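You operate a simulated robot arm through the tools that you are given. There is no shell and no other tool. Be economical: measure what you need, move in short steps, check, and stop when the job is done.

Carry out the task below with a simulated robot arm. There is one attempt and no reset: what you move stays moved.

JOB
Run the test cylinder out and back as the job card says.
Fine: set the pressure and the OUT and BACK dials first; once out, once back.

The check looks at the end state, three seconds after you hand in, the way a careful person would. Anything else that was tipped, shoved, dropped, spilled or broken makes it a failure.

ROBOT AND FRAMES
A 7-joint arm with a two-finger parallel gripper, fixed in place. Base frame: the origin is at the foot of the arm, x ahead of it, y to its left, z up; the work surface is at about z = 0.86. Readings come in m, degrees, newtons and seconds.
With the tool pointing down near the work surface it reaches from about 0.36 to 0.78 m from the base axis. Its first joint turns from -166.0 to 166.0 degrees. Payload 3.91 kg.
Tool frame: the origin (TCP) lies between the finger pads and is the grasp point; the fingertips stand 0.03 m ahead of it; z points along the fingers, y is the line along which they close. The gripper opens to 0.11 m. The fingers are 0.02 m wide and 0.01 m thick; the gripper's body (0.048 by 0.112 m) begins 0.055 m behind the TCP.
Orientation is that of the tool frame in the base frame, as a unit quaternion [x, y, z, w]. With the fingers straight down and closing along the base's y, the tool's x points along the base's -x, its y along +y and its z along -z.

CONTROLS
- The arm moves only by the tool nudge_tool. Its argument "increments" is a list that holds one entry, the list of rows, each a list of 7 numbers: the shift along the tool's x, y, z in m, then the turn, a rotation vector about the tool's x, y, z in degrees, then the opening, from 0 (shut) to 1 (fully open). In form: [[[x, y, z, rx, ry, rz, hand], ...]]. A call has 1 to 10 rows; each row shifts and turns the commanded pose from where the row before left it, along the tool's axes as they then stand. Rows are played at 5 a second. More than 0.05 m and 8.6 degrees between two rows, or a gripper value outside its range, and nothing of the call is played. Where a pose cannot be reached the arm comes as near as it can. A force on the tool above 40 N (or 10 N above the force at the start of the call, whichever is more), or a blocked arm, ends the call early, and 0.2 s more pass. Each finger travels about 0.153 m/s and halts on what it meets, pressing with about 43 N; the grip force reading is that of the motor and also rises with nothing between the fingers. The clock runs only during rows and for 0.2 s after the last one: add rows that do not move to give the fingers time. The reply holds the time, the measured pose of the TCP, the force on the tool along the base axes, the opening and the grip force, in the units named above and with some noise, with the torque about the TCP (base axes, N m) and any sound that the robot's microphone picked up.
- Cameras (640 x 400 px; columns grow to the right, rows downward): "scene" is fixed at [0.2216, -0.5003, 1.6729]; the picture's right is [0.68, -0.73, 0.00], its down [-0.46, -0.43, -0.78] and it looks along [0.57, 0.53, -0.63] (base axes); focal length 315 px, centre (320, 200). "wrist" rides on the gripper at [0.077, 0.007, -0.114] in the tool frame; the picture's right is [-0.09, 1.00, 0.00], its down [-0.80, -0.07, -0.59] and it looks along [-0.59, -0.05, 0.80] (tool axes); focal length 270 px, centre (320, 200). There is no depth. A picture from a camera that has moved, and an enlarged one, comes with that camera's place and axes in the base frame and with its lens.
- capture(camera): a new picture of that camera. The clock stands still meanwhile.
- lift_body(by): slides the trunk up (or, below 0, down) by that many m; the arm rides with it, the base frame stays. It gives what a move gives, with no picture.
- close_up(camera, box): a new picture of the part [left, top, right, bottom] of that camera's present view, enlarged. The clock stands still meanwhile.
- finish_job(): hands the job in; it is judged then, once.

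Work in short steps. Places have to be worked out from the pictures, the camera data and where the tool is seen: move nearer, look again, correct. Check each grasp and each placing, and mend what went wrong. You have 120 turns and 68 pictures in all, those below and enlarged ones among them. Open the gripper and draw the arm clear of the work before you hand the job in, unless the task says otherwise; then end with one line.

The tools are called after "Emit:" by a JSON object that holds its "op" and its "data". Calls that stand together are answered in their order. nudge_tool: Moves the arm, as the interface text tells. Its arguments: {"type":"object","properties":{"increments":{"type":"array","items":{"type":"array","items":{"type":"array","items":{"type":"number"}}}}},"required":["increments"]} The other tools are called the same way: lift_body (by) slides the trunk up or down; capture (camera) takes a picture; close_up (camera, box) takes an enlarged picture of a part of a camera's view; finish_job () hands the job in.

At the start:

```text
t: 0.0
eef_pos: [0.4113, 0.0195, 1.4201]
ee_rot: [0.0, 1.0, 0.0, 0.0]
ft_force: [-0.4, 0.8, 0.1]
torque: [0.02, -0.02, -0.02]
grip_width: 0.11
grip_force: 0.1
trunk travel left (down, up): [-0.575, 0.035]
```

scene: 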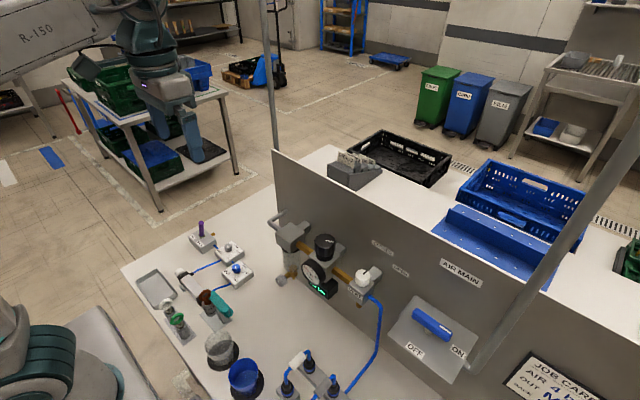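
wrist: 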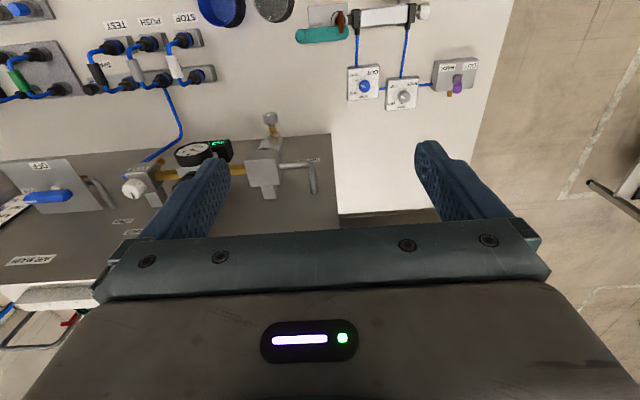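

I start by reading the job card and the panel enlarged.

Emit:
{"op": "close_up", "data": {"camera": "scene", "box": [480, 330, 640, 400]}}

Emit:
{"op": "close_up", "data": {"camera": "scene", "box": [120, 200, 280, 300]}}

Emit:
{"op": "close_up", "data": {"camera": "scene", "box": [260, 210, 500, 360]}}

Emit:
{"op": "close_up", "data": {"camera": "wrist", "box": [280, 0, 500, 130]}}

Emit:
{"op": "close_up", "data": {"camera": "wrist", "box": [0, 0, 320, 200]}}

```text
4.00 times, centred on (560, 365) of scene
camera zoom: at [0.2216, -0.5003, 1.6729], right [0.68, -0.73, 0.0], down [-0.46, -0.43, -0.78], along [0.57, 0.53, -0.63], focal length 1261 px, centre (-640, -460)
```

zoom: 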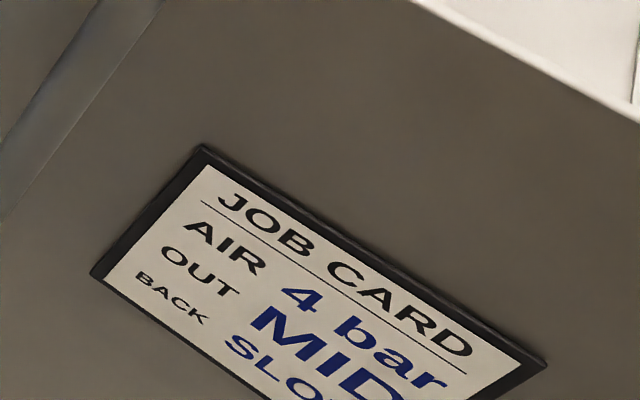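

```text
4.00 times, centred on (200, 250) of scene
camera zoom: at [0.2216, -0.5003, 1.6729], right [0.68, -0.73, 0.0], down [-0.46, -0.43, -0.78], along [0.57, 0.53, -0.63], focal length 1261 px, centre (800, 0)
```

zoom: 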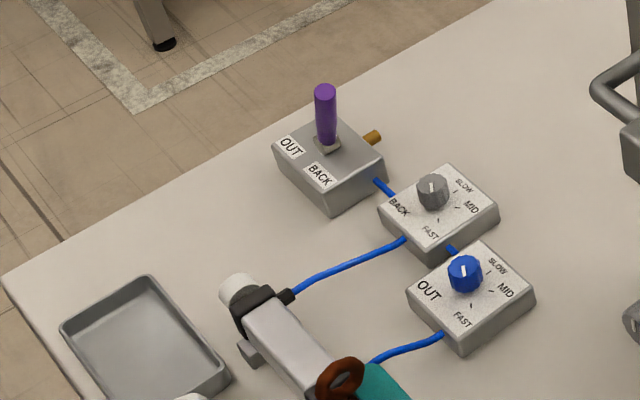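

```text
2.67 times, centred on (380, 285) of scene
camera zoom: at [0.2216, -0.5003, 1.6729], right [0.68, -0.73, 0.0], down [-0.46, -0.43, -0.78], along [0.57, 0.53, -0.63], focal length 841 px, centre (160, -27)
```

zoom: 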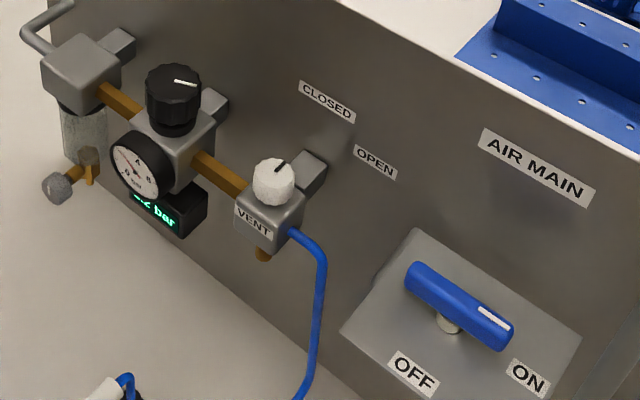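

```text
2.91 times, centred on (390, 65) of wrist
camera zoom: at [0.3358, 0.0239, 1.5339], right [0.09, 1.0, 0.0], down [0.8, -0.07, 0.59], along [0.59, -0.05, -0.8], focal length 786 px, centre (116, 593)
```

zoom: 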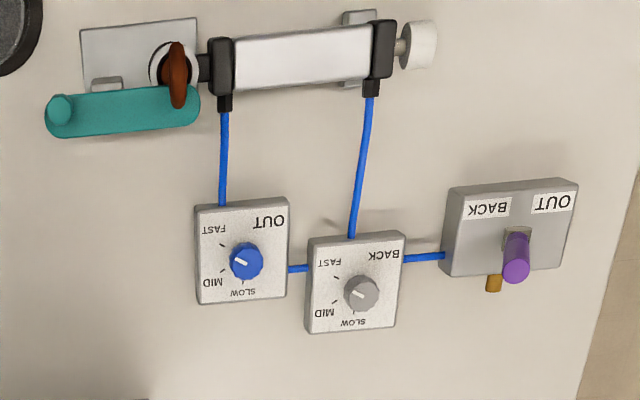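

```text
2.00 times, centred on (160, 100) of wrist
camera zoom: at [0.3358, 0.0239, 1.5339], right [0.09, 1.0, 0.0], down [0.8, -0.07, 0.59], along [0.59, -0.05, -0.8], focal length 541 px, centre (640, 400)
```

zoom: 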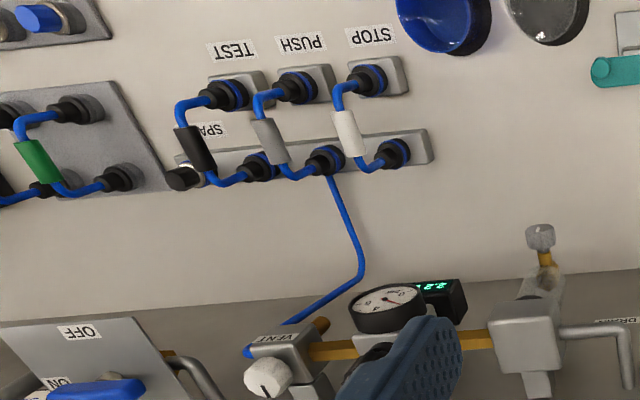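

The card says AIR 4 bar, OUT MID, BACK SLOW. Next I look at the remaining parts: cylinder, plug panels, gauge, main valve.

Emit:
{"op": "close_up", "data": {"camera": "scene", "box": [120, 280, 280, 380]}}

Emit:
{"op": "close_up", "data": {"camera": "scene", "box": [290, 225, 390, 305]}}

Emit:
{"op": "close_up", "data": {"camera": "scene", "box": [200, 320, 400, 400]}}

Emit:
{"op": "close_up", "data": {"camera": "wrist", "box": [0, 0, 120, 110]}}

```text
4.00 times, centred on (200, 330) of scene
camera zoom: at [0.2216, -0.5003, 1.6729], right [0.68, -0.73, 0.0], down [-0.46, -0.43, -0.78], along [0.57, 0.53, -0.63], focal length 1261 px, centre (800, -320)
```

zoom: 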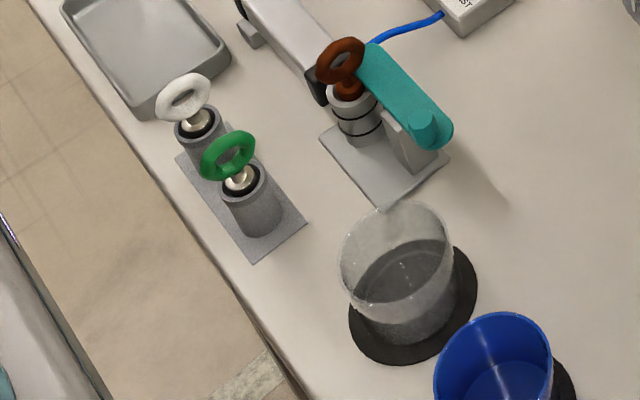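

```text
5.00 times, centred on (340, 265) of scene
camera zoom: at [0.2216, -0.5003, 1.6729], right [0.68, -0.73, 0.0], down [-0.46, -0.43, -0.78], along [0.57, 0.53, -0.63], focal length 1576 px, centre (220, -125)
```

zoom: 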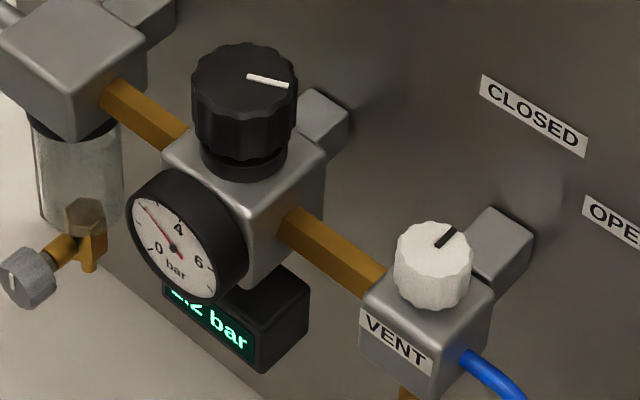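

```text
3.20 times, centred on (300, 360) of scene
camera zoom: at [0.2216, -0.5003, 1.6729], right [0.68, -0.73, 0.0], down [-0.46, -0.43, -0.78], along [0.57, 0.53, -0.63], focal length 1009 px, centre (384, -312)
```

zoom: 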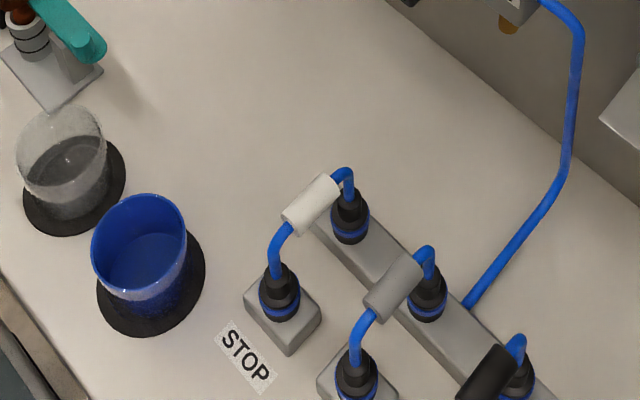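

```text
3.64 times, centred on (60, 55) of wrist
camera zoom: at [0.3358, 0.0239, 1.5339], right [0.09, 1.0, 0.0], down [0.8, -0.07, 0.59], along [0.59, -0.05, -0.8], focal length 983 px, centre (1266, 727)
```

zoom: 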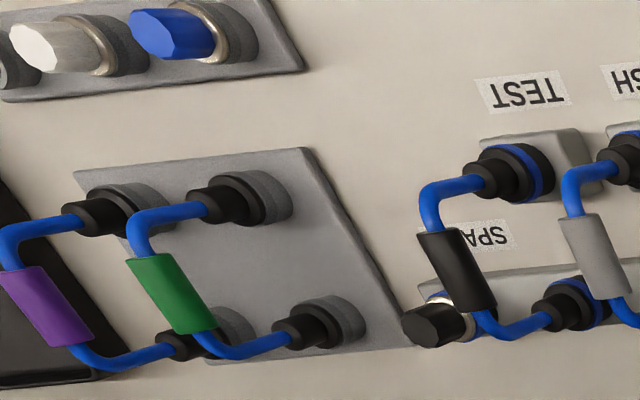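

Main valve reads ON and the gauge shows about 2 bar. I move over in front of the regulator at height, to see its scale, the vent and the display.

Emit:
{"op": "nudge_tool", "data": {"increments": [[[0, -0.048, 0.01, 0, 0, 0, 1], [0, -0.048, 0.01, 0, 0, 0, 1], [0, -0.048, 0.01, 0, 0, 0, 1], [0, -0.048, 0.01, 0, 0, 0, 1], [0, -0.048, 0.01, 0, 0, 0, 1], [0, 0, 0, 0, 0, 0, 1]]]}}

Emit:
{"op": "capture", "data": {"camera": "wrist"}}

Emit:
{"op": "close_up", "data": {"camera": "scene", "box": [310, 265, 350, 300]}}

```text
t: 1.4
eef_pos: [0.4124, -0.2236, 1.3685]
ee_rot: [0.0, 1.0, 0.0, 0.0]
ft_force: [0.5, -0.5, -0.1]
torque: [-0.01, 0.0, -0.01]
grip_width: 0.11
grip_force: 0.1
trunk travel left (down, up): [-0.575, 0.035]
```

```text
56 pictures are left
camera wrist: at [0.336, -0.2168, 1.4836], right [0.09, 1.0, 0.0], down [0.8, -0.07, 0.6], along [0.59, -0.05, -0.8], focal length 270 px, centre (320, 200)
```

wrist: 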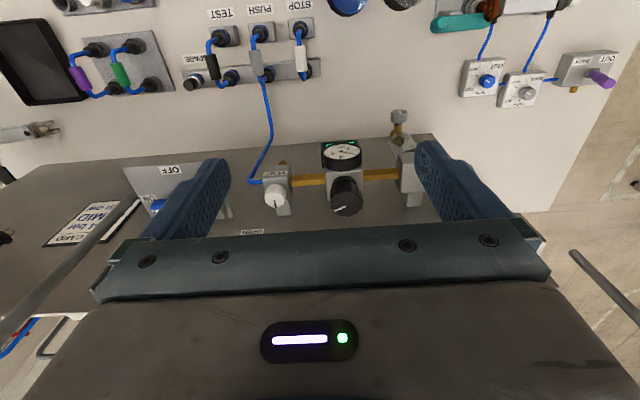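

```text
11.43 times, centred on (330, 282) of scene
camera zoom: at [0.2216, -0.5003, 1.6729], right [0.68, -0.73, 0.0], down [-0.46, -0.43, -0.78], along [0.57, 0.53, -0.63], focal length 3603 px, centre (206, -743)
```

zoom: 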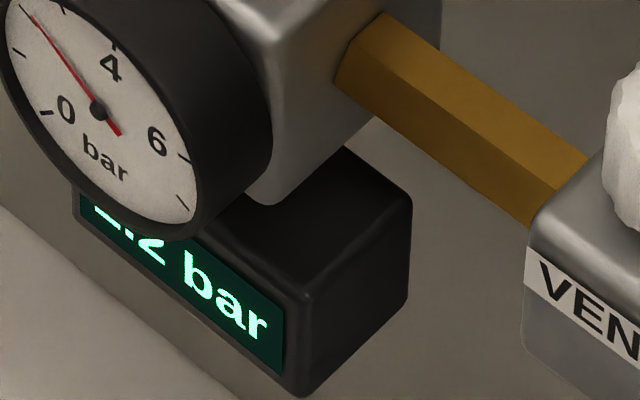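

Vent points to CLOSED, good. Zooming on regulator, card and main valve from here.

Emit:
{"op": "close_up", "data": {"camera": "wrist", "box": [240, 100, 420, 220]}}

Emit:
{"op": "close_up", "data": {"camera": "wrist", "box": [30, 150, 190, 250]}}

```text
3.33 times, centred on (330, 160) of wrist
camera zoom: at [0.336, -0.2168, 1.4836], right [0.09, 1.0, 0.0], down [0.8, -0.07, 0.6], along [0.59, -0.05, -0.8], focal length 901 px, centre (287, 333)
```

zoom: 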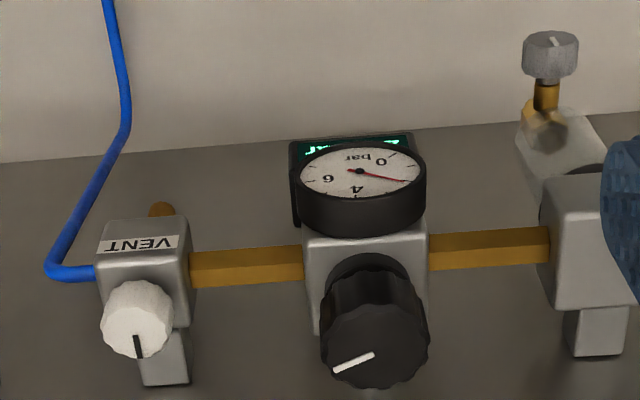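

```text
4.00 times, centred on (110, 200) of wrist
camera zoom: at [0.336, -0.2168, 1.4836], right [0.09, 1.0, 0.0], down [0.8, -0.07, 0.6], along [0.59, -0.05, -0.8], focal length 1081 px, centre (1160, 200)
```

zoom: 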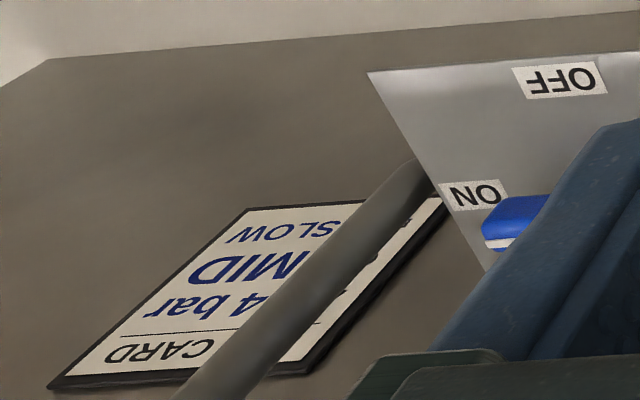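

Regulator knob is at about (0.558, -0.200), top z about 1.198. I move above it with the gripper partly closed.

Emit:
{"op": "nudge_tool", "data": {"increments": [[[-0.0485, 0.008, 0.0, 0, 0, 0, 0.65], [-0.0485, 0.008, 0.02, 0, 0, 0, 0.65], [-0.0485, 0.0075, 0.03, 0, 0, 0, 0.65], [0, 0, 0.04, 0, 0, 0, 0.65], [0, 0, 0, 0, 0, 0, 0.65]]]}}

Emit:
{"op": "capture", "data": {"camera": "wrist"}}

Emit:
{"op": "capture", "data": {"camera": "scene"}}

```text
refused: row 2 steps farther than a row can; nothing moved
```

```text
52 pictures are left
camera wrist: at [0.336, -0.2168, 1.4836], right [0.09, 1.0, 0.0], down [0.8, -0.07, 0.6], along [0.59, -0.05, -0.8], focal length 270 px, centre (320, 200)
```

wrist: 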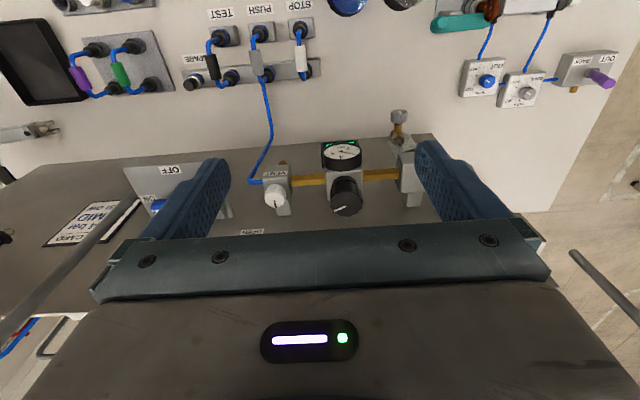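

```text
51 pictures are left
```

scene: 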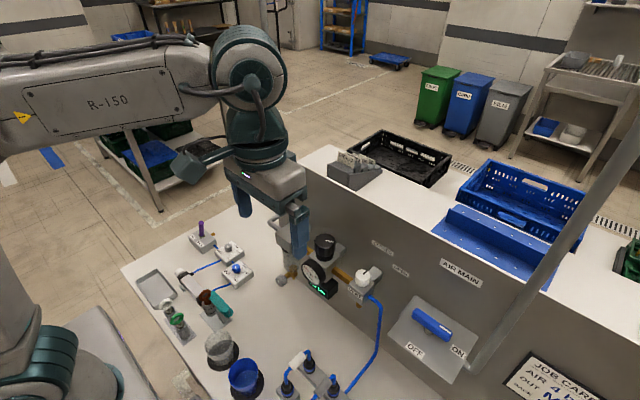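

That row was over the step limit; I split it into smaller steps.

Emit:
{"op": "nudge_tool", "data": {"increments": [[[-0.0365, 0.006, 0.015, 0, 0, 0, 0.65], [-0.0365, 0.006, 0.015, 0, 0, 0, 0.65], [-0.0365, 0.006, 0.015, 0, 0, 0, 0.65], [-0.0365, 0.0056, 0.015, 0, 0, 0, 0.65], [0, 0, 0.04, 0, 0, 0, 0.65], [0, 0, 0, 0, 0, 0, 0.65]]]}}

Emit:
{"op": "capture", "data": {"camera": "wrist"}}

Emit:
{"op": "capture", "data": {"camera": "scene"}}

```text
t: 2.8
eef_pos: [0.5568, -0.1997, 1.2686]
ee_rot: [-0.001, 1.0, 0.0, 0.0]
ft_force: [-0.1, -1.1, -0.2]
torque: [-0.02, 0.04, 0.02]
grip_width: 0.0716
grip_force: 0.1
trunk travel left (down, up): [-0.575, 0.035]
```

```text
50 pictures are left
camera wrist: at [0.4811, -0.1936, 1.383], right [0.09, 1.0, 0.0], down [0.8, -0.07, 0.59], along [0.59, -0.05, -0.8], focal length 270 px, centre (320, 200)
```

wrist: 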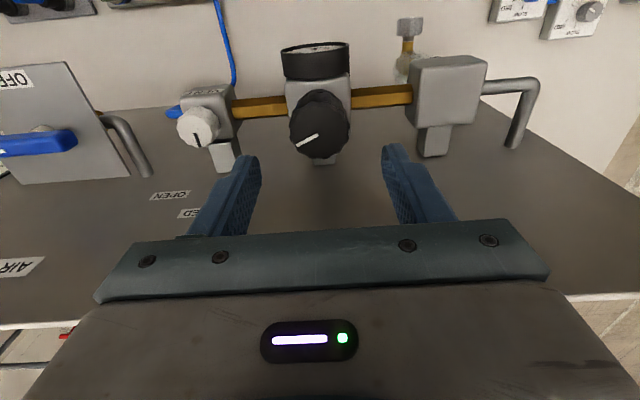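

```text
49 pictures are left
```

scene: 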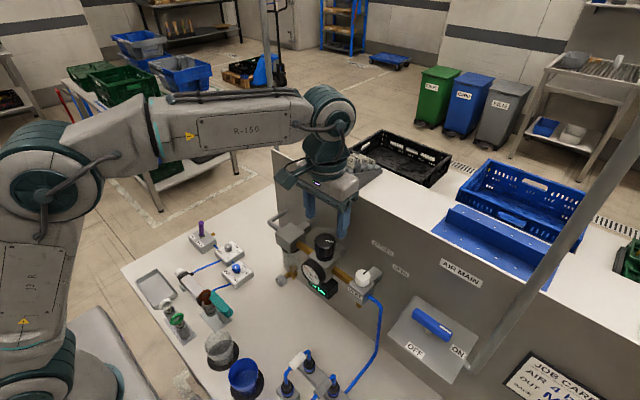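

Gripper centred well above the knob. I lower to z about 1.193 in steps, watching force.

Emit:
{"op": "nudge_tool", "data": {"increments": [[[0.002, 0, 0.03, 0, 0, 0, 0.65], [0, 0, 0.025, 0, 0, 0, 0.65], [0, 0, 0.02, 0, 0, 0, 0.65], [0, 0, 0, 0, 0, 0, 0.65]]]}}

Emit:
{"op": "close_up", "data": {"camera": "wrist", "box": [160, 80, 480, 280]}}

Emit:
{"op": "close_up", "data": {"camera": "scene", "box": [270, 190, 390, 305]}}

```text
t: 3.8
eef_pos: [0.5555, -0.1991, 1.1945]
ee_rot: [0.0, 1.0, 0.0, 0.001]
ft_force: [0.4, -1.0, 1.0]
torque: [-0.03, -0.01, -0.01]
grip_width: 0.0715
grip_force: 0.1
trunk travel left (down, up): [-0.575, 0.035]
```

```text
2.00 times, centred on (320, 180) of wrist
camera zoom: at [0.4804, -0.1928, 1.3081], right [0.09, 1.0, 0.0], down [0.8, -0.07, 0.59], along [0.59, -0.05, -0.8], focal length 541 px, centre (320, 240)
```

zoom: 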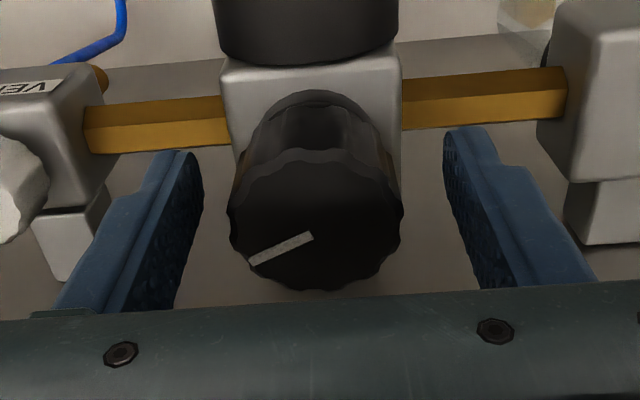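

```text
3.48 times, centred on (330, 248) of scene
camera zoom: at [0.2216, -0.5003, 1.6729], right [0.68, -0.73, 0.0], down [-0.46, -0.43, -0.78], along [0.57, 0.53, -0.63], focal length 1097 px, centre (285, 35)
```

zoom: 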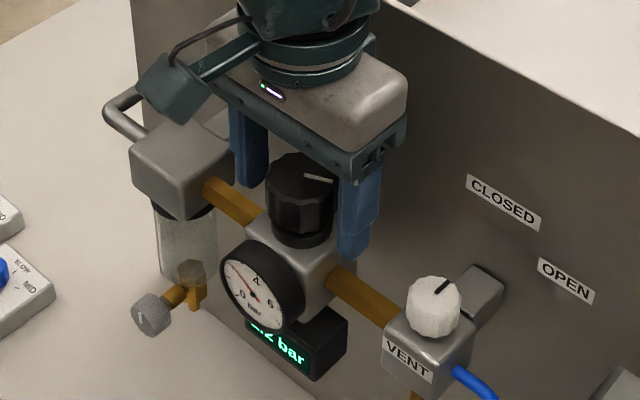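

Well centred. I close on the knob.

Emit:
{"op": "nudge_tool", "data": {"increments": [[[0, 0, 0, 0, 0, 0, 0.2], [0, 0, 0, 0, 0, 0, 0.2], [0, 0, 0, 0, 0, 0, 0.2]]]}}

Emit:
{"op": "nudge_tool", "data": {"increments": [[[0, 0, 0, 0, 0, 8, 0.2], [0, 0, 0, 0, 0, 8, 0.2], [0, 0, 0, 0, 0, 8, 0.2], [0, 0, 0, 0, 0, 0, 0.2]]]}}

Emit:
{"op": "close_up", "data": {"camera": "scene", "box": [300, 220, 370, 305]}}

```text
t: 4.6
eef_pos: [0.556, -0.1994, 1.1935]
ee_rot: [0.0, 1.0, 0.0, 0.001]
ft_force: [0.4, -3.6, -2.2]
torque: [-0.76, -0.71, 0.03]
grip_width: 0.0436
grip_force: 45.2
trunk travel left (down, up): [-0.575, 0.035]
```

```text
t: 5.6
eef_pos: [0.5555, -0.2002, 1.1935]
ee_rot: [0.209, 0.978, -0.001, -0.001]
ft_force: [0.1, -6.7, -5.4]
torque: [-0.58, -0.48, 0.0]
grip_width: 0.0437
grip_force: 45.1
trunk travel left (down, up): [-0.575, 0.035]
```

```text
4.71 times, centred on (335, 262) of scene
camera zoom: at [0.2216, -0.5003, 1.6729], right [0.68, -0.73, 0.0], down [-0.46, -0.43, -0.78], along [0.57, 0.53, -0.63], focal length 1484 px, centre (249, -94)
```

zoom: 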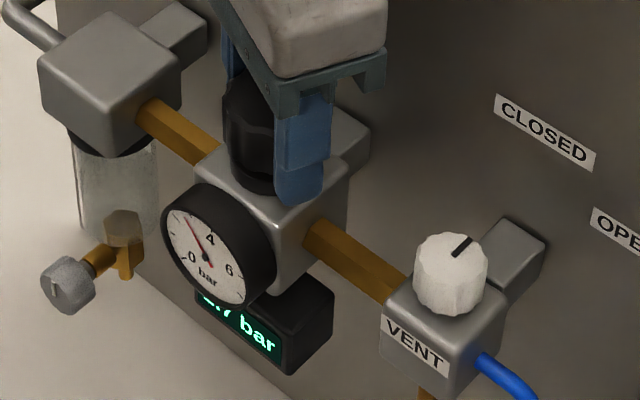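

24° clockwise raised it from 2.2 to about 2.7 bar. About 62° more is needed; I turn 56° and check.

Emit:
{"op": "nudge_tool", "data": {"increments": [[[0, 0, 0, 0, 0, 8, 0.2], [0, 0, 0, 0, 0, 8, 0.2], [0, 0, 0, 0, 0, 8, 0.2], [0, 0, 0, 0, 0, 8, 0.2], [0, 0, 0, 0, 0, 8, 0.2], [0, 0, 0, 0, 0, 8, 0.2], [0, 0, 0, 0, 0, 8, 0.2], [0, 0, 0, 0, 0, 0, 0.2]]]}}

Emit:
{"op": "close_up", "data": {"camera": "scene", "box": [300, 250, 360, 305]}}

```text
t: 7.4
eef_pos: [0.5544, -0.1971, 1.1934]
ee_rot: [0.644, 0.765, 0.001, -0.002]
ft_force: [-7.1, 3.6, -8.4]
torque: [1.27, 0.42, -0.01]
grip_width: 0.0436
grip_force: 44.9
trunk travel left (down, up): [-0.575, 0.035]
```

```text
7.27 times, centred on (330, 278) of scene
camera zoom: at [0.2216, -0.5003, 1.6729], right [0.68, -0.73, 0.0], down [-0.46, -0.43, -0.78], along [0.57, 0.53, -0.63], focal length 2293 px, centre (247, -364)
```

zoom: 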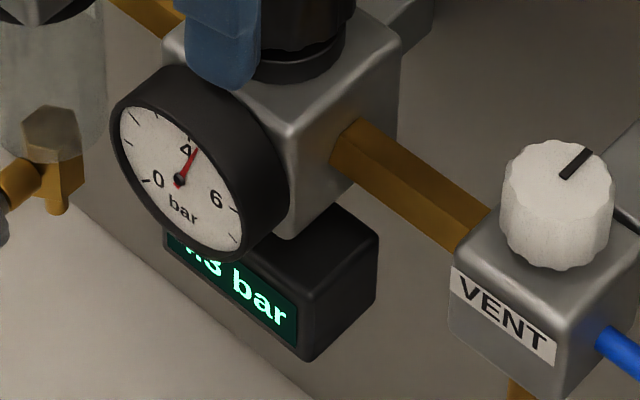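

It now appears to be about 4.3 bar. I turn back about 10° and re-read.

Emit:
{"op": "nudge_tool", "data": {"increments": [[[0, 0, 0, 0, 0, -5, 0.2], [0, 0, 0, 0, 0, -5, 0.2], [0, 0, 0, 0, 0, 0, 0.2], [0, 0, 0, 0, 0, 0, 0.2], [0, 0, 0, 0, 0, 0, 0.2]]]}}

Emit:
{"op": "close_up", "data": {"camera": "scene", "box": [308, 260, 348, 300]}}

```text
t: 8.6
eef_pos: [0.5546, -0.1971, 1.194]
ee_rot: [0.573, 0.819, 0.001, -0.001]
ft_force: [-14.3, 6.6, -21.8]
torque: [1.78, -1.85, -0.42]
grip_width: 0.0433
grip_force: 44.9
trunk travel left (down, up): [-0.575, 0.035]
```

```text
10.00 times, centred on (328, 280) of scene
camera zoom: at [0.2216, -0.5003, 1.6729], right [0.68, -0.73, 0.0], down [-0.46, -0.43, -0.78], along [0.57, 0.53, -0.63], focal length 3153 px, centre (240, -600)
```

zoom: 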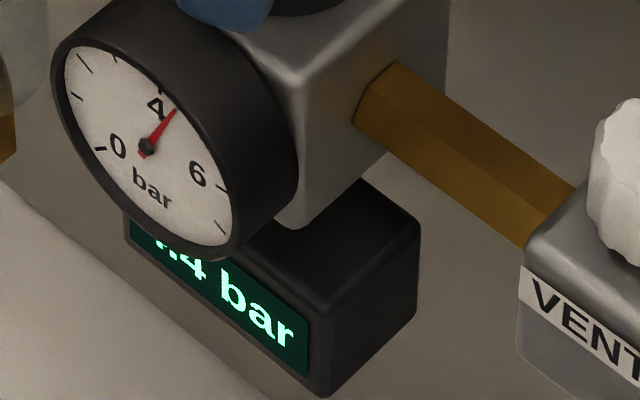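

Still 4.4 — either lag or the regulator is non-relieving. I turn another few degrees back and look at the knob and gauge.

Emit:
{"op": "nudge_tool", "data": {"increments": [[[0, 0, 0, 0, 0, -3, 0.2], [0, 0, 0, 0, 0, -3, 0.2], [0, 0, 0, 0, 0, 0, 0.2], [0, 0, 0, 0, 0, 0, 0.2], [0, 0, 0, 0, 0, 0, 0.2], [0, 0, 0, 0, 0, 0, 0.2], [0, 0, 0, 0, 0, 0, 0.2]]]}}

Emit:
{"op": "close_up", "data": {"camera": "scene", "box": [290, 220, 360, 300]}}

Emit:
{"op": "close_up", "data": {"camera": "wrist", "box": [160, 80, 480, 280]}}

```text
t: 10.2
eef_pos: [0.5538, -0.1983, 1.195]
ee_rot: [0.53, 0.848, 0.0, 0.0]
ft_force: [-18.4, 8.2, -21.4]
torque: [-0.31, 0.05, -0.02]
grip_width: 0.0433
grip_force: 44.9
trunk travel left (down, up): [-0.575, 0.035]
```

```text
5.00 times, centred on (325, 260) of scene
camera zoom: at [0.2216, -0.5003, 1.6729], right [0.68, -0.73, 0.0], down [-0.46, -0.43, -0.78], along [0.57, 0.53, -0.63], focal length 1576 px, centre (295, -100)
```

zoom: 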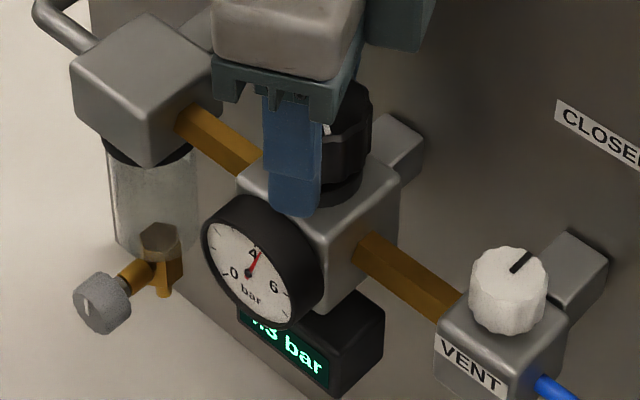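

```text
2.00 times, centred on (320, 180) of wrist
camera zoom: at [0.5283, -0.1265, 1.3087], right [0.93, 0.36, 0.0], down [0.29, -0.75, 0.59], along [0.21, -0.55, -0.8], focal length 541 px, centre (320, 240)
```

zoom: 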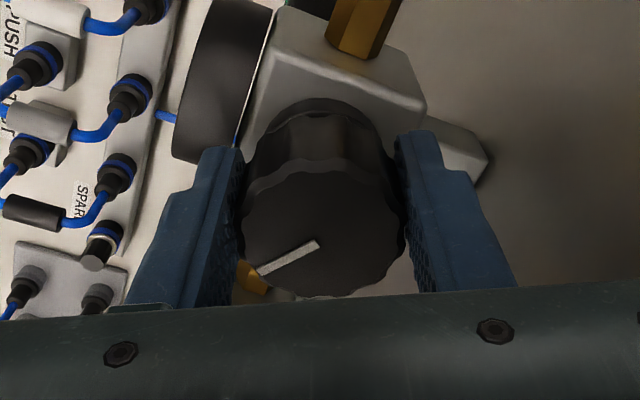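

The knob follows the gripper. I wait two seconds to see whether the pressure is still settling.

Emit:
{"op": "nudge_tool", "data": {"increments": [[[0, 0, 0, 0, 0, 0, 0.2], [0, 0, 0, 0, 0, 0, 0.2], [0, 0, 0, 0, 0, 0, 0.2], [0, 0, 0, 0, 0, 0, 0.2], [0, 0, 0, 0, 0, 0, 0.2], [0, 0, 0, 0, 0, 0, 0.2], [0, 0, 0, 0, 0, 0, 0.2], [0, 0, 0, 0, 0, 0, 0.2], [0, 0, 0, 0, 0, 0, 0.2], [0, 0, 0, 0, 0, 0, 0.2]]]}}

Emit:
{"op": "close_up", "data": {"camera": "scene", "box": [308, 260, 348, 300]}}

```text
t: 12.4
eef_pos: [0.5537, -0.1975, 1.1943]
ee_rot: [0.53, 0.848, 0.0, -0.001]
ft_force: [-17.8, 5.5, -21.5]
torque: [-0.22, 0.04, -0.03]
grip_width: 0.0434
grip_force: 44.4
trunk travel left (down, up): [-0.575, 0.035]
```

```text
10.00 times, centred on (328, 280) of scene
camera zoom: at [0.2216, -0.5003, 1.6729], right [0.68, -0.73, 0.0], down [-0.46, -0.43, -0.78], along [0.57, 0.53, -0.63], focal length 3153 px, centre (240, -600)
```

zoom: 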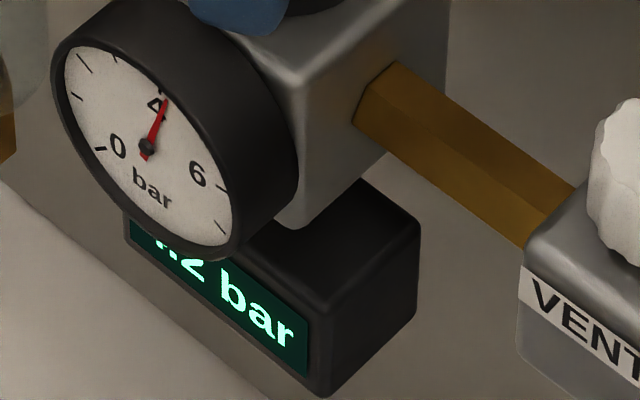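

It is slowly bleeding down: 4.2 now. I wait more.

Emit:
{"op": "nudge_tool", "data": {"increments": [[[0, 0, 0, 0, 0, 0, 0.2], [0, 0, 0, 0, 0, 0, 0.2], [0, 0, 0, 0, 0, 0, 0.2], [0, 0, 0, 0, 0, 0, 0.2], [0, 0, 0, 0, 0, 0, 0.2], [0, 0, 0, 0, 0, 0, 0.2], [0, 0, 0, 0, 0, 0, 0.2], [0, 0, 0, 0, 0, 0, 0.2], [0, 0, 0, 0, 0, 0, 0.2], [0, 0, 0, 0, 0, 0, 0.2]]]}}

Emit:
{"op": "nudge_tool", "data": {"increments": [[[0, 0, 0, 0, 0, 0, 0.2], [0, 0, 0, 0, 0, 0, 0.2], [0, 0, 0, 0, 0, 0, 0.2], [0, 0, 0, 0, 0, 0, 0.2], [0, 0, 0, 0, 0, 0, 0.2], [0, 0, 0, 0, 0, 0, 0.2], [0, 0, 0, 0, 0, 0, 0.2], [0, 0, 0, 0, 0, 0, 0.2], [0, 0, 0, 0, 0, 0, 0.2], [0, 0, 0, 0, 0, 0, 0.2]]]}}

Emit:
{"op": "close_up", "data": {"camera": "scene", "box": [308, 260, 348, 300]}}

```text
t: 14.6
eef_pos: [0.5535, -0.1983, 1.1947]
ee_rot: [0.53, 0.848, 0.0, 0.0]
ft_force: [-18.8, 5.2, -20.2]
torque: [0.11, 0.14, -0.01]
grip_width: 0.0434
grip_force: 45.1
trunk travel left (down, up): [-0.575, 0.035]
```

```text
t: 16.8
eef_pos: [0.5541, -0.1973, 1.1947]
ee_rot: [0.529, 0.848, 0.0, -0.001]
ft_force: [-18.5, 5.2, -19.8]
torque: [0.21, 0.2, -0.01]
grip_width: 0.0434
grip_force: 45.0
trunk travel left (down, up): [-0.575, 0.035]
```

```text
10.00 times, centred on (328, 280) of scene
camera zoom: at [0.2216, -0.5003, 1.6729], right [0.68, -0.73, 0.0], down [-0.46, -0.43, -0.78], along [0.57, 0.53, -0.63], focal length 3153 px, centre (240, -600)
```

zoom: 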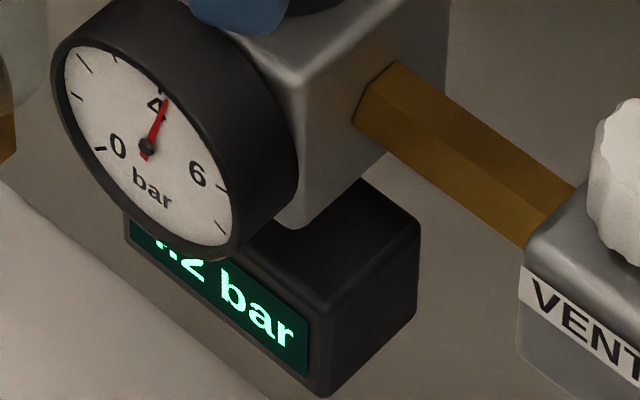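

Settled at 4.2; slope is about 0.03 bar/degree. I turn back 6.5° and wait.

Emit:
{"op": "nudge_tool", "data": {"increments": [[[0, 0, 0, 0, 0, -3.5, 0.2], [0, 0, 0, 0, 0, -3, 0.2], [0, 0, 0, 0, 0, 0, 0.2], [0, 0, 0, 0, 0, 0, 0.2], [0, 0, 0, 0, 0, 0, 0.2], [0, 0, 0, 0, 0, 0, 0.2], [0, 0, 0, 0, 0, 0, 0.2], [0, 0, 0, 0, 0, 0, 0.2], [0, 0, 0, 0, 0, 0, 0.2], [0, 0, 0, 0, 0, 0, 0.2]]]}}

Emit:
{"op": "nudge_tool", "data": {"increments": [[[0, 0, 0, 0, 0, 0, 0.2], [0, 0, 0, 0, 0, 0, 0.2], [0, 0, 0, 0, 0, 0, 0.2], [0, 0, 0, 0, 0, 0, 0.2], [0, 0, 0, 0, 0, 0, 0.2], [0, 0, 0, 0, 0, 0, 0.2], [0, 0, 0, 0, 0, 0, 0.2]]]}}

Emit:
{"op": "close_up", "data": {"camera": "scene", "box": [308, 260, 348, 300]}}

```text
t: 19.0
eef_pos: [0.5527, -0.1969, 1.1942]
ee_rot: [0.48, 0.877, 0.001, 0.0]
ft_force: [-18.9, 3.9, -22.7]
torque: [-0.4, -0.28, -0.06]
grip_width: 0.0436
grip_force: 44.9
trunk travel left (down, up): [-0.575, 0.035]
```

```text
t: 20.6
eef_pos: [0.5534, -0.1972, 1.1952]
ee_rot: [0.481, 0.877, 0.0, -0.001]
ft_force: [-18.3, 3.3, -22.7]
torque: [-0.28, 0.02, -0.03]
grip_width: 0.0431
grip_force: 45.1
trunk travel left (down, up): [-0.575, 0.035]
```

```text
10.00 times, centred on (328, 280) of scene
camera zoom: at [0.2216, -0.5003, 1.6729], right [0.68, -0.73, 0.0], down [-0.46, -0.43, -0.78], along [0.57, 0.53, -0.63], focal length 3153 px, centre (240, -600)
```

zoom: 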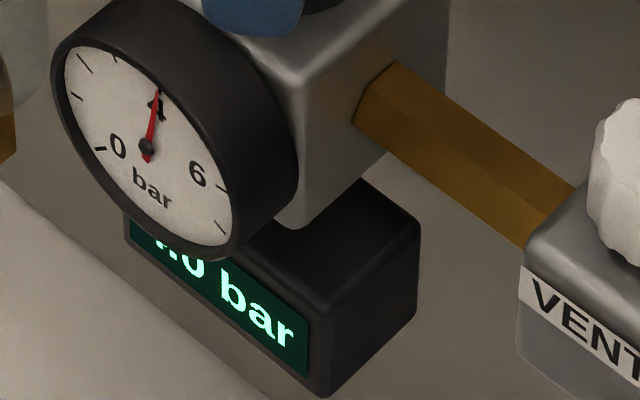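

Reads 4.0 bar. I release gently, lift, and verify.

Emit:
{"op": "nudge_tool", "data": {"increments": [[[0, 0, 0, 0, 0, 0, 0.6], [0, 0, 0, 0, 0, 0, 0.6], [0, 0, 0, 0, 0, 0, 0.6], [0, 0, -0.03, 0, 0, 0, 0.6], [0, 0, -0.04, 0, 0, 0, 0.6], [0, 0, -0.045, 0, 0, 0, 0.6], [0, 0, 0, 0, 0, 0, 0.6]]]}}

Emit:
{"op": "close_up", "data": {"camera": "scene", "box": [308, 220, 368, 300]}}

```text
t: 22.2
eef_pos: [0.5556, -0.1983, 1.3098]
ee_rot: [0.481, 0.877, 0.0, 0.0]
ft_force: [-0.9, -0.1, 0.7]
torque: [-0.05, 0.0, 0.03]
grip_width: 0.066
grip_force: 0.1
trunk travel left (down, up): [-0.575, 0.035]
```

```text
5.00 times, centred on (338, 260) of scene
camera zoom: at [0.2216, -0.5003, 1.6729], right [0.68, -0.73, 0.0], down [-0.46, -0.43, -0.78], along [0.57, 0.53, -0.63], focal length 1576 px, centre (230, -100)
```

zoom: 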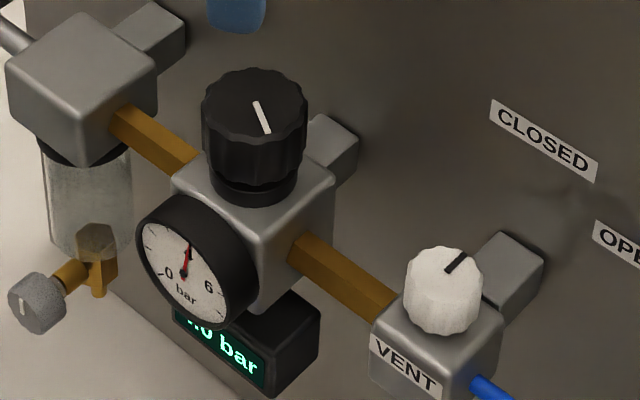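

Pressure holds at 4.0. I unrotate and move toward the dials for a close look.

Emit:
{"op": "nudge_tool", "data": {"increments": [[[0, 0, 0, 0, 0, -8.2, 0.6], [0, 0, 0, 0, 0, -8.2, 0.6], [0, 0, 0, 0, 0, -8.2, 0.6], [0, 0, 0, 0, 0, -8.2, 0.6], [0, 0, 0, 0, 0, -8.2, 0.6], [0, 0, 0, 0, 0, -8.2, 0.6], [0, 0, 0, 0, 0, -8.3, 0.6], [0.04, 0, 0, 0, 0, 0, 0.6], [0.04, 0, 0, 0, 0, 0, 0.6], [0.04, 0, 0, 0, 0, 0, 0.6]]]}}

Emit:
{"op": "nudge_tool", "data": {"increments": [[[0, 0.049, 0, 0, 0, 0, 0.6], [0, 0.049, 0, 0, 0, 0, 0.6], [0, 0.049, 0, 0, 0, 0, 0.6], [0, 0.049, 0, 0, 0, 0, 0.6], [0, 0.049, 0, 0, 0, 0, 0.6], [0, 0.049, 0, 0, 0, 0, 0.6], [0, 0, 0.045, 0, 0, 0, 0.6], [0, 0, 0.045, 0, 0, 0, 0.6], [0, 0, 0, 0, 0, 0, 0.6]]]}}

Emit:
{"op": "capture", "data": {"camera": "wrist"}}

```text
t: 24.4
eef_pos: [0.4354, -0.1976, 1.3103]
ee_rot: [0.0, 1.0, 0.0, 0.0]
ft_force: [-0.5, 0.9, -0.4]
torque: [0.0, -0.02, 0.02]
grip_width: 0.0661
grip_force: 0.1
trunk travel left (down, up): [-0.575, 0.035]
```

```text
t: 26.4
eef_pos: [0.4366, 0.0955, 1.2209]
ee_rot: [0.0, 1.0, 0.0, 0.0]
ft_force: [-0.2, 0.3, 0.3]
torque: [-0.02, 0.01, 0.04]
grip_width: 0.066
grip_force: 0.0
trunk travel left (down, up): [-0.575, 0.035]
```

```text
37 pictures are left
camera wrist: at [0.3612, 0.1017, 1.3342], right [0.09, 1.0, 0.0], down [0.8, -0.07, 0.59], along [0.59, -0.05, -0.8], focal length 270 px, centre (320, 200)
```

wrist: 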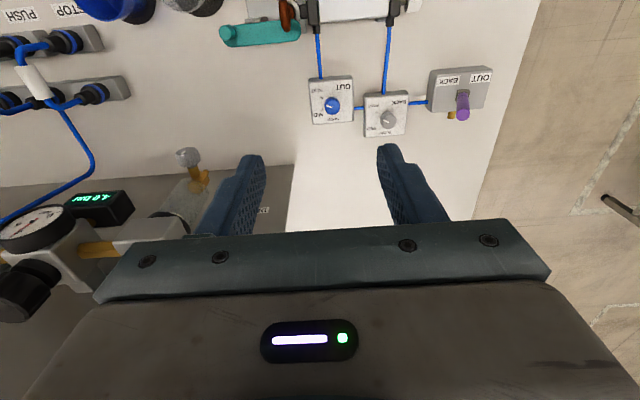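

Zoom on the two dials and the lever for pointer positions.

Emit:
{"op": "close_up", "data": {"camera": "wrist", "box": [300, 55, 500, 150]}}

Emit:
{"op": "close_up", "data": {"camera": "scene", "box": [180, 210, 270, 300]}}

```text
3.20 times, centred on (400, 102) of wrist
camera zoom: at [0.3612, 0.1017, 1.3342], right [0.09, 1.0, 0.0], down [0.8, -0.07, 0.59], along [0.59, -0.05, -0.8], focal length 865 px, centre (64, 512)
```

zoom: 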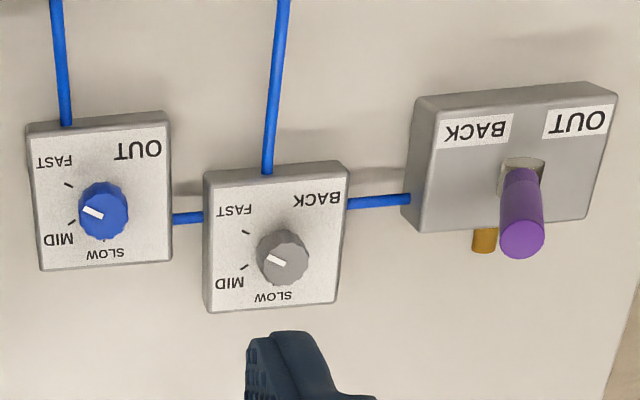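

```text
4.44 times, centred on (225, 255) of scene
camera zoom: at [0.2216, -0.5003, 1.6729], right [0.68, -0.73, 0.0], down [-0.46, -0.43, -0.78], along [0.57, 0.53, -0.63], focal length 1401 px, centre (742, -44)
```

zoom: 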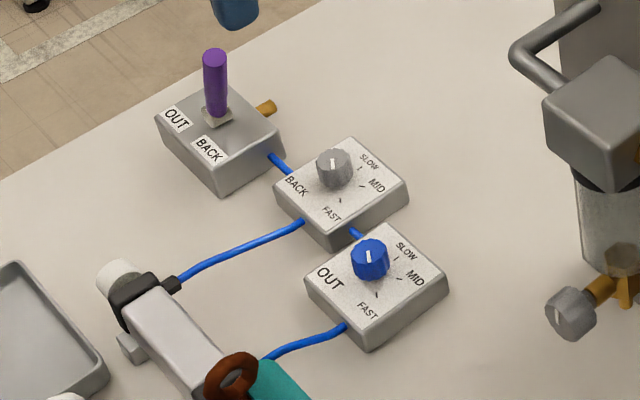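

Both dials seem at FAST now. OUT dial is around (0.497, 0.110), BACK around (0.526, 0.20), tops z≈0.908. I go down above OUT for a nearer look, opening narrowed.

Emit:
{"op": "nudge_tool", "data": {"increments": [[[-0.015, 0.004, 0.043, 0, 0, 0, 0.5], [-0.015, 0.004, 0.043, 0, 0, 0, 0.5], [-0.015, 0.004, 0.043, 0, 0, 0, 0.5], [-0.015, 0.002, 0.041, 0, 0, 0, 0.5], [0, 0, 0, 0, 0, 0, 0.5]]]}}

Emit:
{"op": "close_up", "data": {"camera": "wrist", "box": [200, 20, 520, 220]}}

```text
t: 27.6
eef_pos: [0.4945, 0.1134, 1.0489]
ee_rot: [0.0, 1.0, 0.0, 0.0]
ft_force: [0.1, -0.2, -0.7]
torque: [0.0, 0.0, 0.0]
grip_width: 0.0551
grip_force: 0.1
trunk travel left (down, up): [-0.575, 0.035]
```

```text
2.00 times, centred on (360, 120) of wrist
camera zoom: at [0.4194, 0.1181, 1.1629], right [0.09, 1.0, 0.0], down [0.8, -0.07, 0.59], along [0.59, -0.05, -0.8], focal length 541 px, centre (240, 360)
```

zoom: 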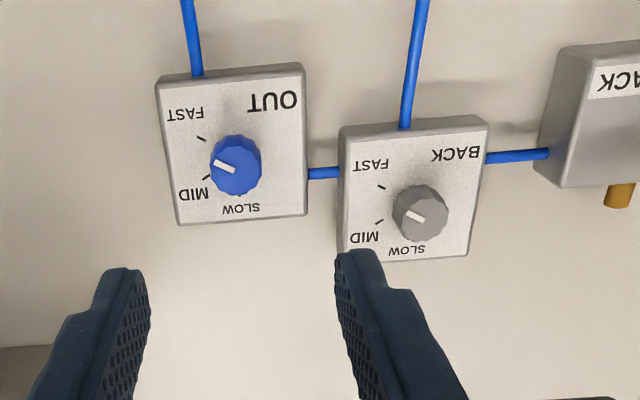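

Both pointers are at FAST (-120°); MID is at -60°, SLOW at 0°. So OUT needs 60° CCW. I pre-turn +30° clockwise, centre over OUT and lower to z≈0.945 first.

Emit:
{"op": "nudge_tool", "data": {"increments": [[[-0.003, -0.0029, 0.03, 0, 0, 0, 0.42], [0, 0, 0.035, 0, 0, 7.5, 0.42], [0, 0, 0.035, 0, 0, 7.5, 0.42], [0, 0, 0, 0, 0, 7.5, 0.42], [0, 0, 0, 0, 0, 7.5, 0.42], [0, 0, 0, 0, 0, 0, 0.42]]]}}

Emit:
{"op": "close_up", "data": {"camera": "wrist", "box": [160, 80, 480, 280]}}

```text
t: 29.0
eef_pos: [0.4992, 0.108, 0.9503]
ee_rot: [0.259, 0.966, -0.001, 0.0]
ft_force: [0.4, -0.1, -0.2]
torque: [-0.01, 0.02, -0.02]
grip_width: 0.0464
grip_force: 0.1
trunk travel left (down, up): [-0.575, 0.035]
```

```text
2.00 times, centred on (320, 180) of wrist
camera zoom: at [0.4377, 0.1513, 1.0644], right [0.58, 0.82, 0.0], down [0.66, -0.46, 0.59], along [0.49, -0.34, -0.8], focal length 541 px, centre (320, 240)
```

zoom: 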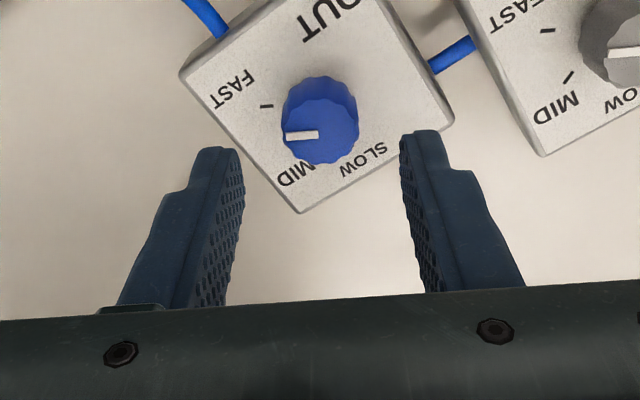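

Centred. Lower to z≈0.920, close, and turn 60° CCW with 8° or less per row.

Emit:
{"op": "nudge_tool", "data": {"increments": [[[0, 0.001, 0.015, 0, 0, 0, 0.42], [0, 0, 0.015, 0, 0, 0, 0.42], [0, 0, 0, 0, 0, 0, 0.42]]]}}

Emit:
{"op": "nudge_tool", "data": {"increments": [[[0, 0, 0, 0, 0, 0, 0.1], [0, 0, 0, 0, 0, 0, 0.1], [0, 0, 0, 0, 0, 0, 0.1]]]}}

Emit:
{"op": "nudge_tool", "data": {"increments": [[[0, 0, 0, 0, 0, -7.5, 0.1], [0, 0, 0, 0, 0, -7.5, 0.1], [0, 0, 0, 0, 0, -7.5, 0.1], [0, 0, 0, 0, 0, -7.5, 0.1], [0, 0, 0, 0, 0, -7.5, 0.1], [0, 0, 0, 0, 0, -7.5, 0.1], [0, 0, 0, 0, 0, -7.5, 0.1], [0, 0, 0, 0, 0, -7.5, 0.1], [0, 0, 0, 0, 0, 0, 0.1]]]}}

Emit:
{"op": "close_up", "data": {"camera": "wrist", "box": [160, 60, 480, 260]}}

```text
t: 29.8
eef_pos: [0.4975, 0.1084, 0.9191]
ee_rot: [0.258, 0.966, 0.0, 0.001]
ft_force: [0.1, -0.5, -0.2]
torque: [-0.01, 0.01, 0.0]
grip_width: 0.046
grip_force: 0.1
trunk travel left (down, up): [-0.575, 0.035]
```

```text
t: 30.6
eef_pos: [0.4978, 0.1092, 0.919]
ee_rot: [0.259, 0.966, -0.001, 0.0]
ft_force: [0.3, -0.8, -3.8]
torque: [-0.11, -0.25, 0.01]
grip_width: 0.0248
grip_force: 44.9
trunk travel left (down, up): [-0.575, 0.035]
```

```text
t: 32.6
eef_pos: [0.4983, 0.1121, 0.9193]
ee_rot: [-0.261, 0.965, -0.001, 0.001]
ft_force: [-1.8, 27.5, 4.2]
torque: [0.13, 0.9, -0.08]
grip_width: 0.0247
grip_force: 45.0
trunk travel left (down, up): [-0.575, 0.035]
```

```text
2.00 times, centred on (320, 160) of wrist
camera zoom: at [0.4302, 0.078, 1.0339], right [-0.43, 0.91, 0.0], down [0.73, 0.34, 0.6], along [0.54, 0.25, -0.8], focal length 541 px, centre (320, 280)
```

zoom: 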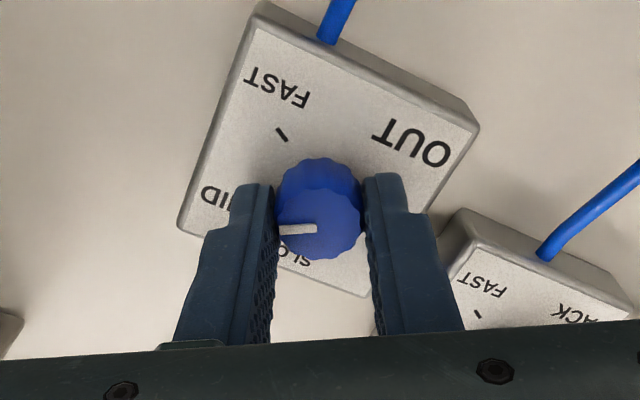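

Knob turned with the gripper. Release, lift and verify.

Emit:
{"op": "nudge_tool", "data": {"increments": [[[0, 0, 0, 0, 0, 0, 0.42], [0, 0, 0, 0, 0, 0, 0.42], [0, 0, 0, 0, 0, 0, 0.42], [0, 0, -0.04, 0, 0, 0, 0.42], [0, 0, -0.04, 0, 0, 0, 0.42], [0, 0, 0, 0, 0, 7.5, 0.42], [0, 0, 0, 0, 0, 7.5, 0.42], [0, 0, 0, 0, 0, 7.5, 0.42], [0, 0, 0, 0, 0, 7.5, 0.42]]]}}

Emit:
{"op": "close_up", "data": {"camera": "wrist", "box": [200, 20, 520, 220]}}

Emit:
{"op": "close_up", "data": {"camera": "scene", "box": [180, 210, 270, 300]}}

```text
t: 34.6
eef_pos: [0.4982, 0.1085, 0.9987]
ee_rot: [0.002, 1.0, -0.001, 0.001]
ft_force: [-0.2, 0.3, 0.2]
torque: [0.02, 0.0, -0.02]
grip_width: 0.0463
grip_force: 0.1
trunk travel left (down, up): [-0.575, 0.035]
```

```text
2.00 times, centred on (360, 120) of wrist
camera zoom: at [0.4233, 0.1143, 1.1134], right [0.09, 1.0, 0.0], down [0.8, -0.07, 0.59], along [0.59, -0.05, -0.8], focal length 541 px, centre (240, 360)
```

zoom: 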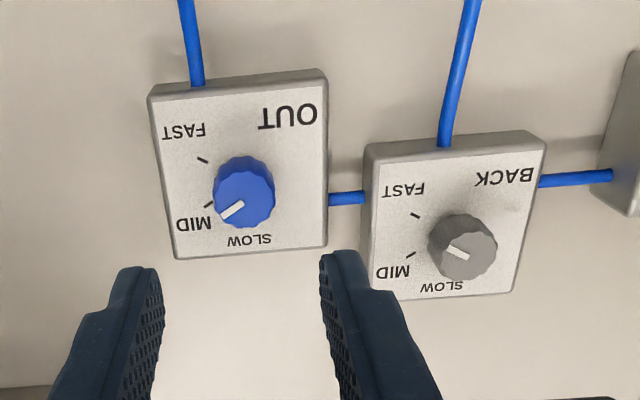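

```text
4.44 times, centred on (225, 255) of scene
camera zoom: at [0.2216, -0.5003, 1.6729], right [0.68, -0.73, 0.0], down [-0.46, -0.43, -0.78], along [0.57, 0.53, -0.63], focal length 1401 px, centre (742, -44)
```

zoom: 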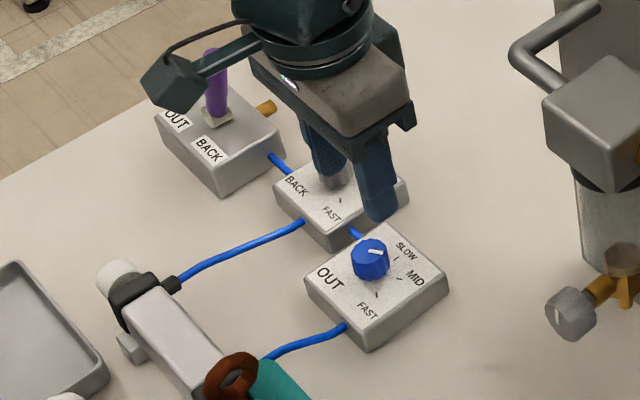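

OUT pointer is at about -57°, MID. Now I move above BACK (0.530, 0.201), staying well clear of the lever at y≈0.28.

Emit:
{"op": "nudge_tool", "data": {"increments": [[[-0.011, 0.031, 0, 0, 0, 0, 0.42], [-0.011, 0.031, 0, 0, 0, 0, 0.42], [-0.01, 0.0305, 0, 0, 0, 0, 0.42], [0, 0, 0.035, 0, 0, 0, 0.42], [0, 0, 0, 0, 0, 0, 0.42]]]}}

Emit:
{"op": "capture", "data": {"camera": "wrist"}}

Emit:
{"op": "close_up", "data": {"camera": "scene", "box": [180, 180, 280, 280]}}

```text
t: 35.8
eef_pos: [0.5308, 0.2009, 0.9648]
ee_rot: [0.0, 1.0, 0.001, 0.0]
ft_force: [0.2, 0.4, 0.3]
torque: [-0.01, -0.03, 0.03]
grip_width: 0.046
grip_force: 0.1
trunk travel left (down, up): [-0.575, 0.035]
```

```text
29 pictures are left
camera wrist: at [0.4554, 0.2076, 1.0799], right [0.09, 1.0, 0.0], down [0.8, -0.07, 0.59], along [0.59, -0.05, -0.8], focal length 270 px, centre (320, 200)
```

wrist: 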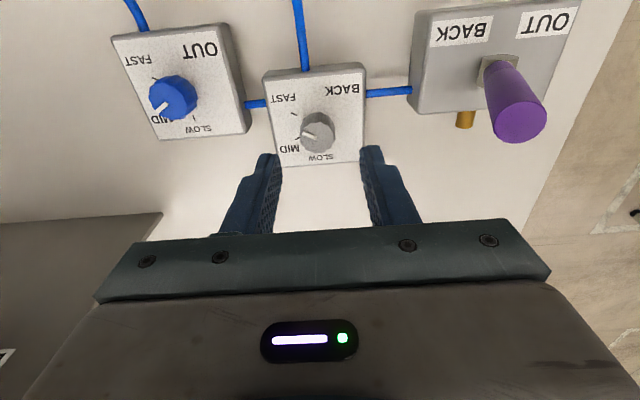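

```text
4.00 times, centred on (230, 230) of scene
camera zoom: at [0.2216, -0.5003, 1.6729], right [0.68, -0.73, 0.0], down [-0.46, -0.43, -0.78], along [0.57, 0.53, -0.63], focal length 1261 px, centre (680, 80)
```

zoom: 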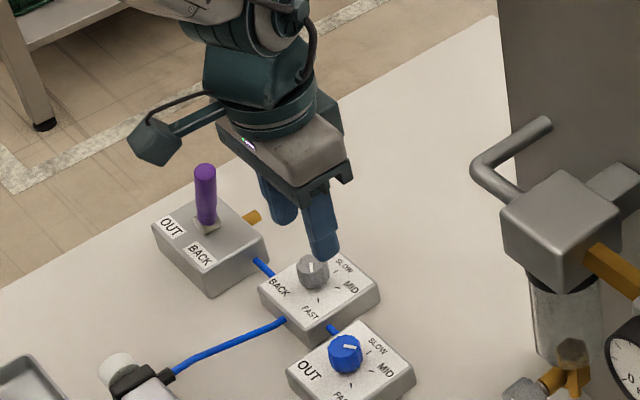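

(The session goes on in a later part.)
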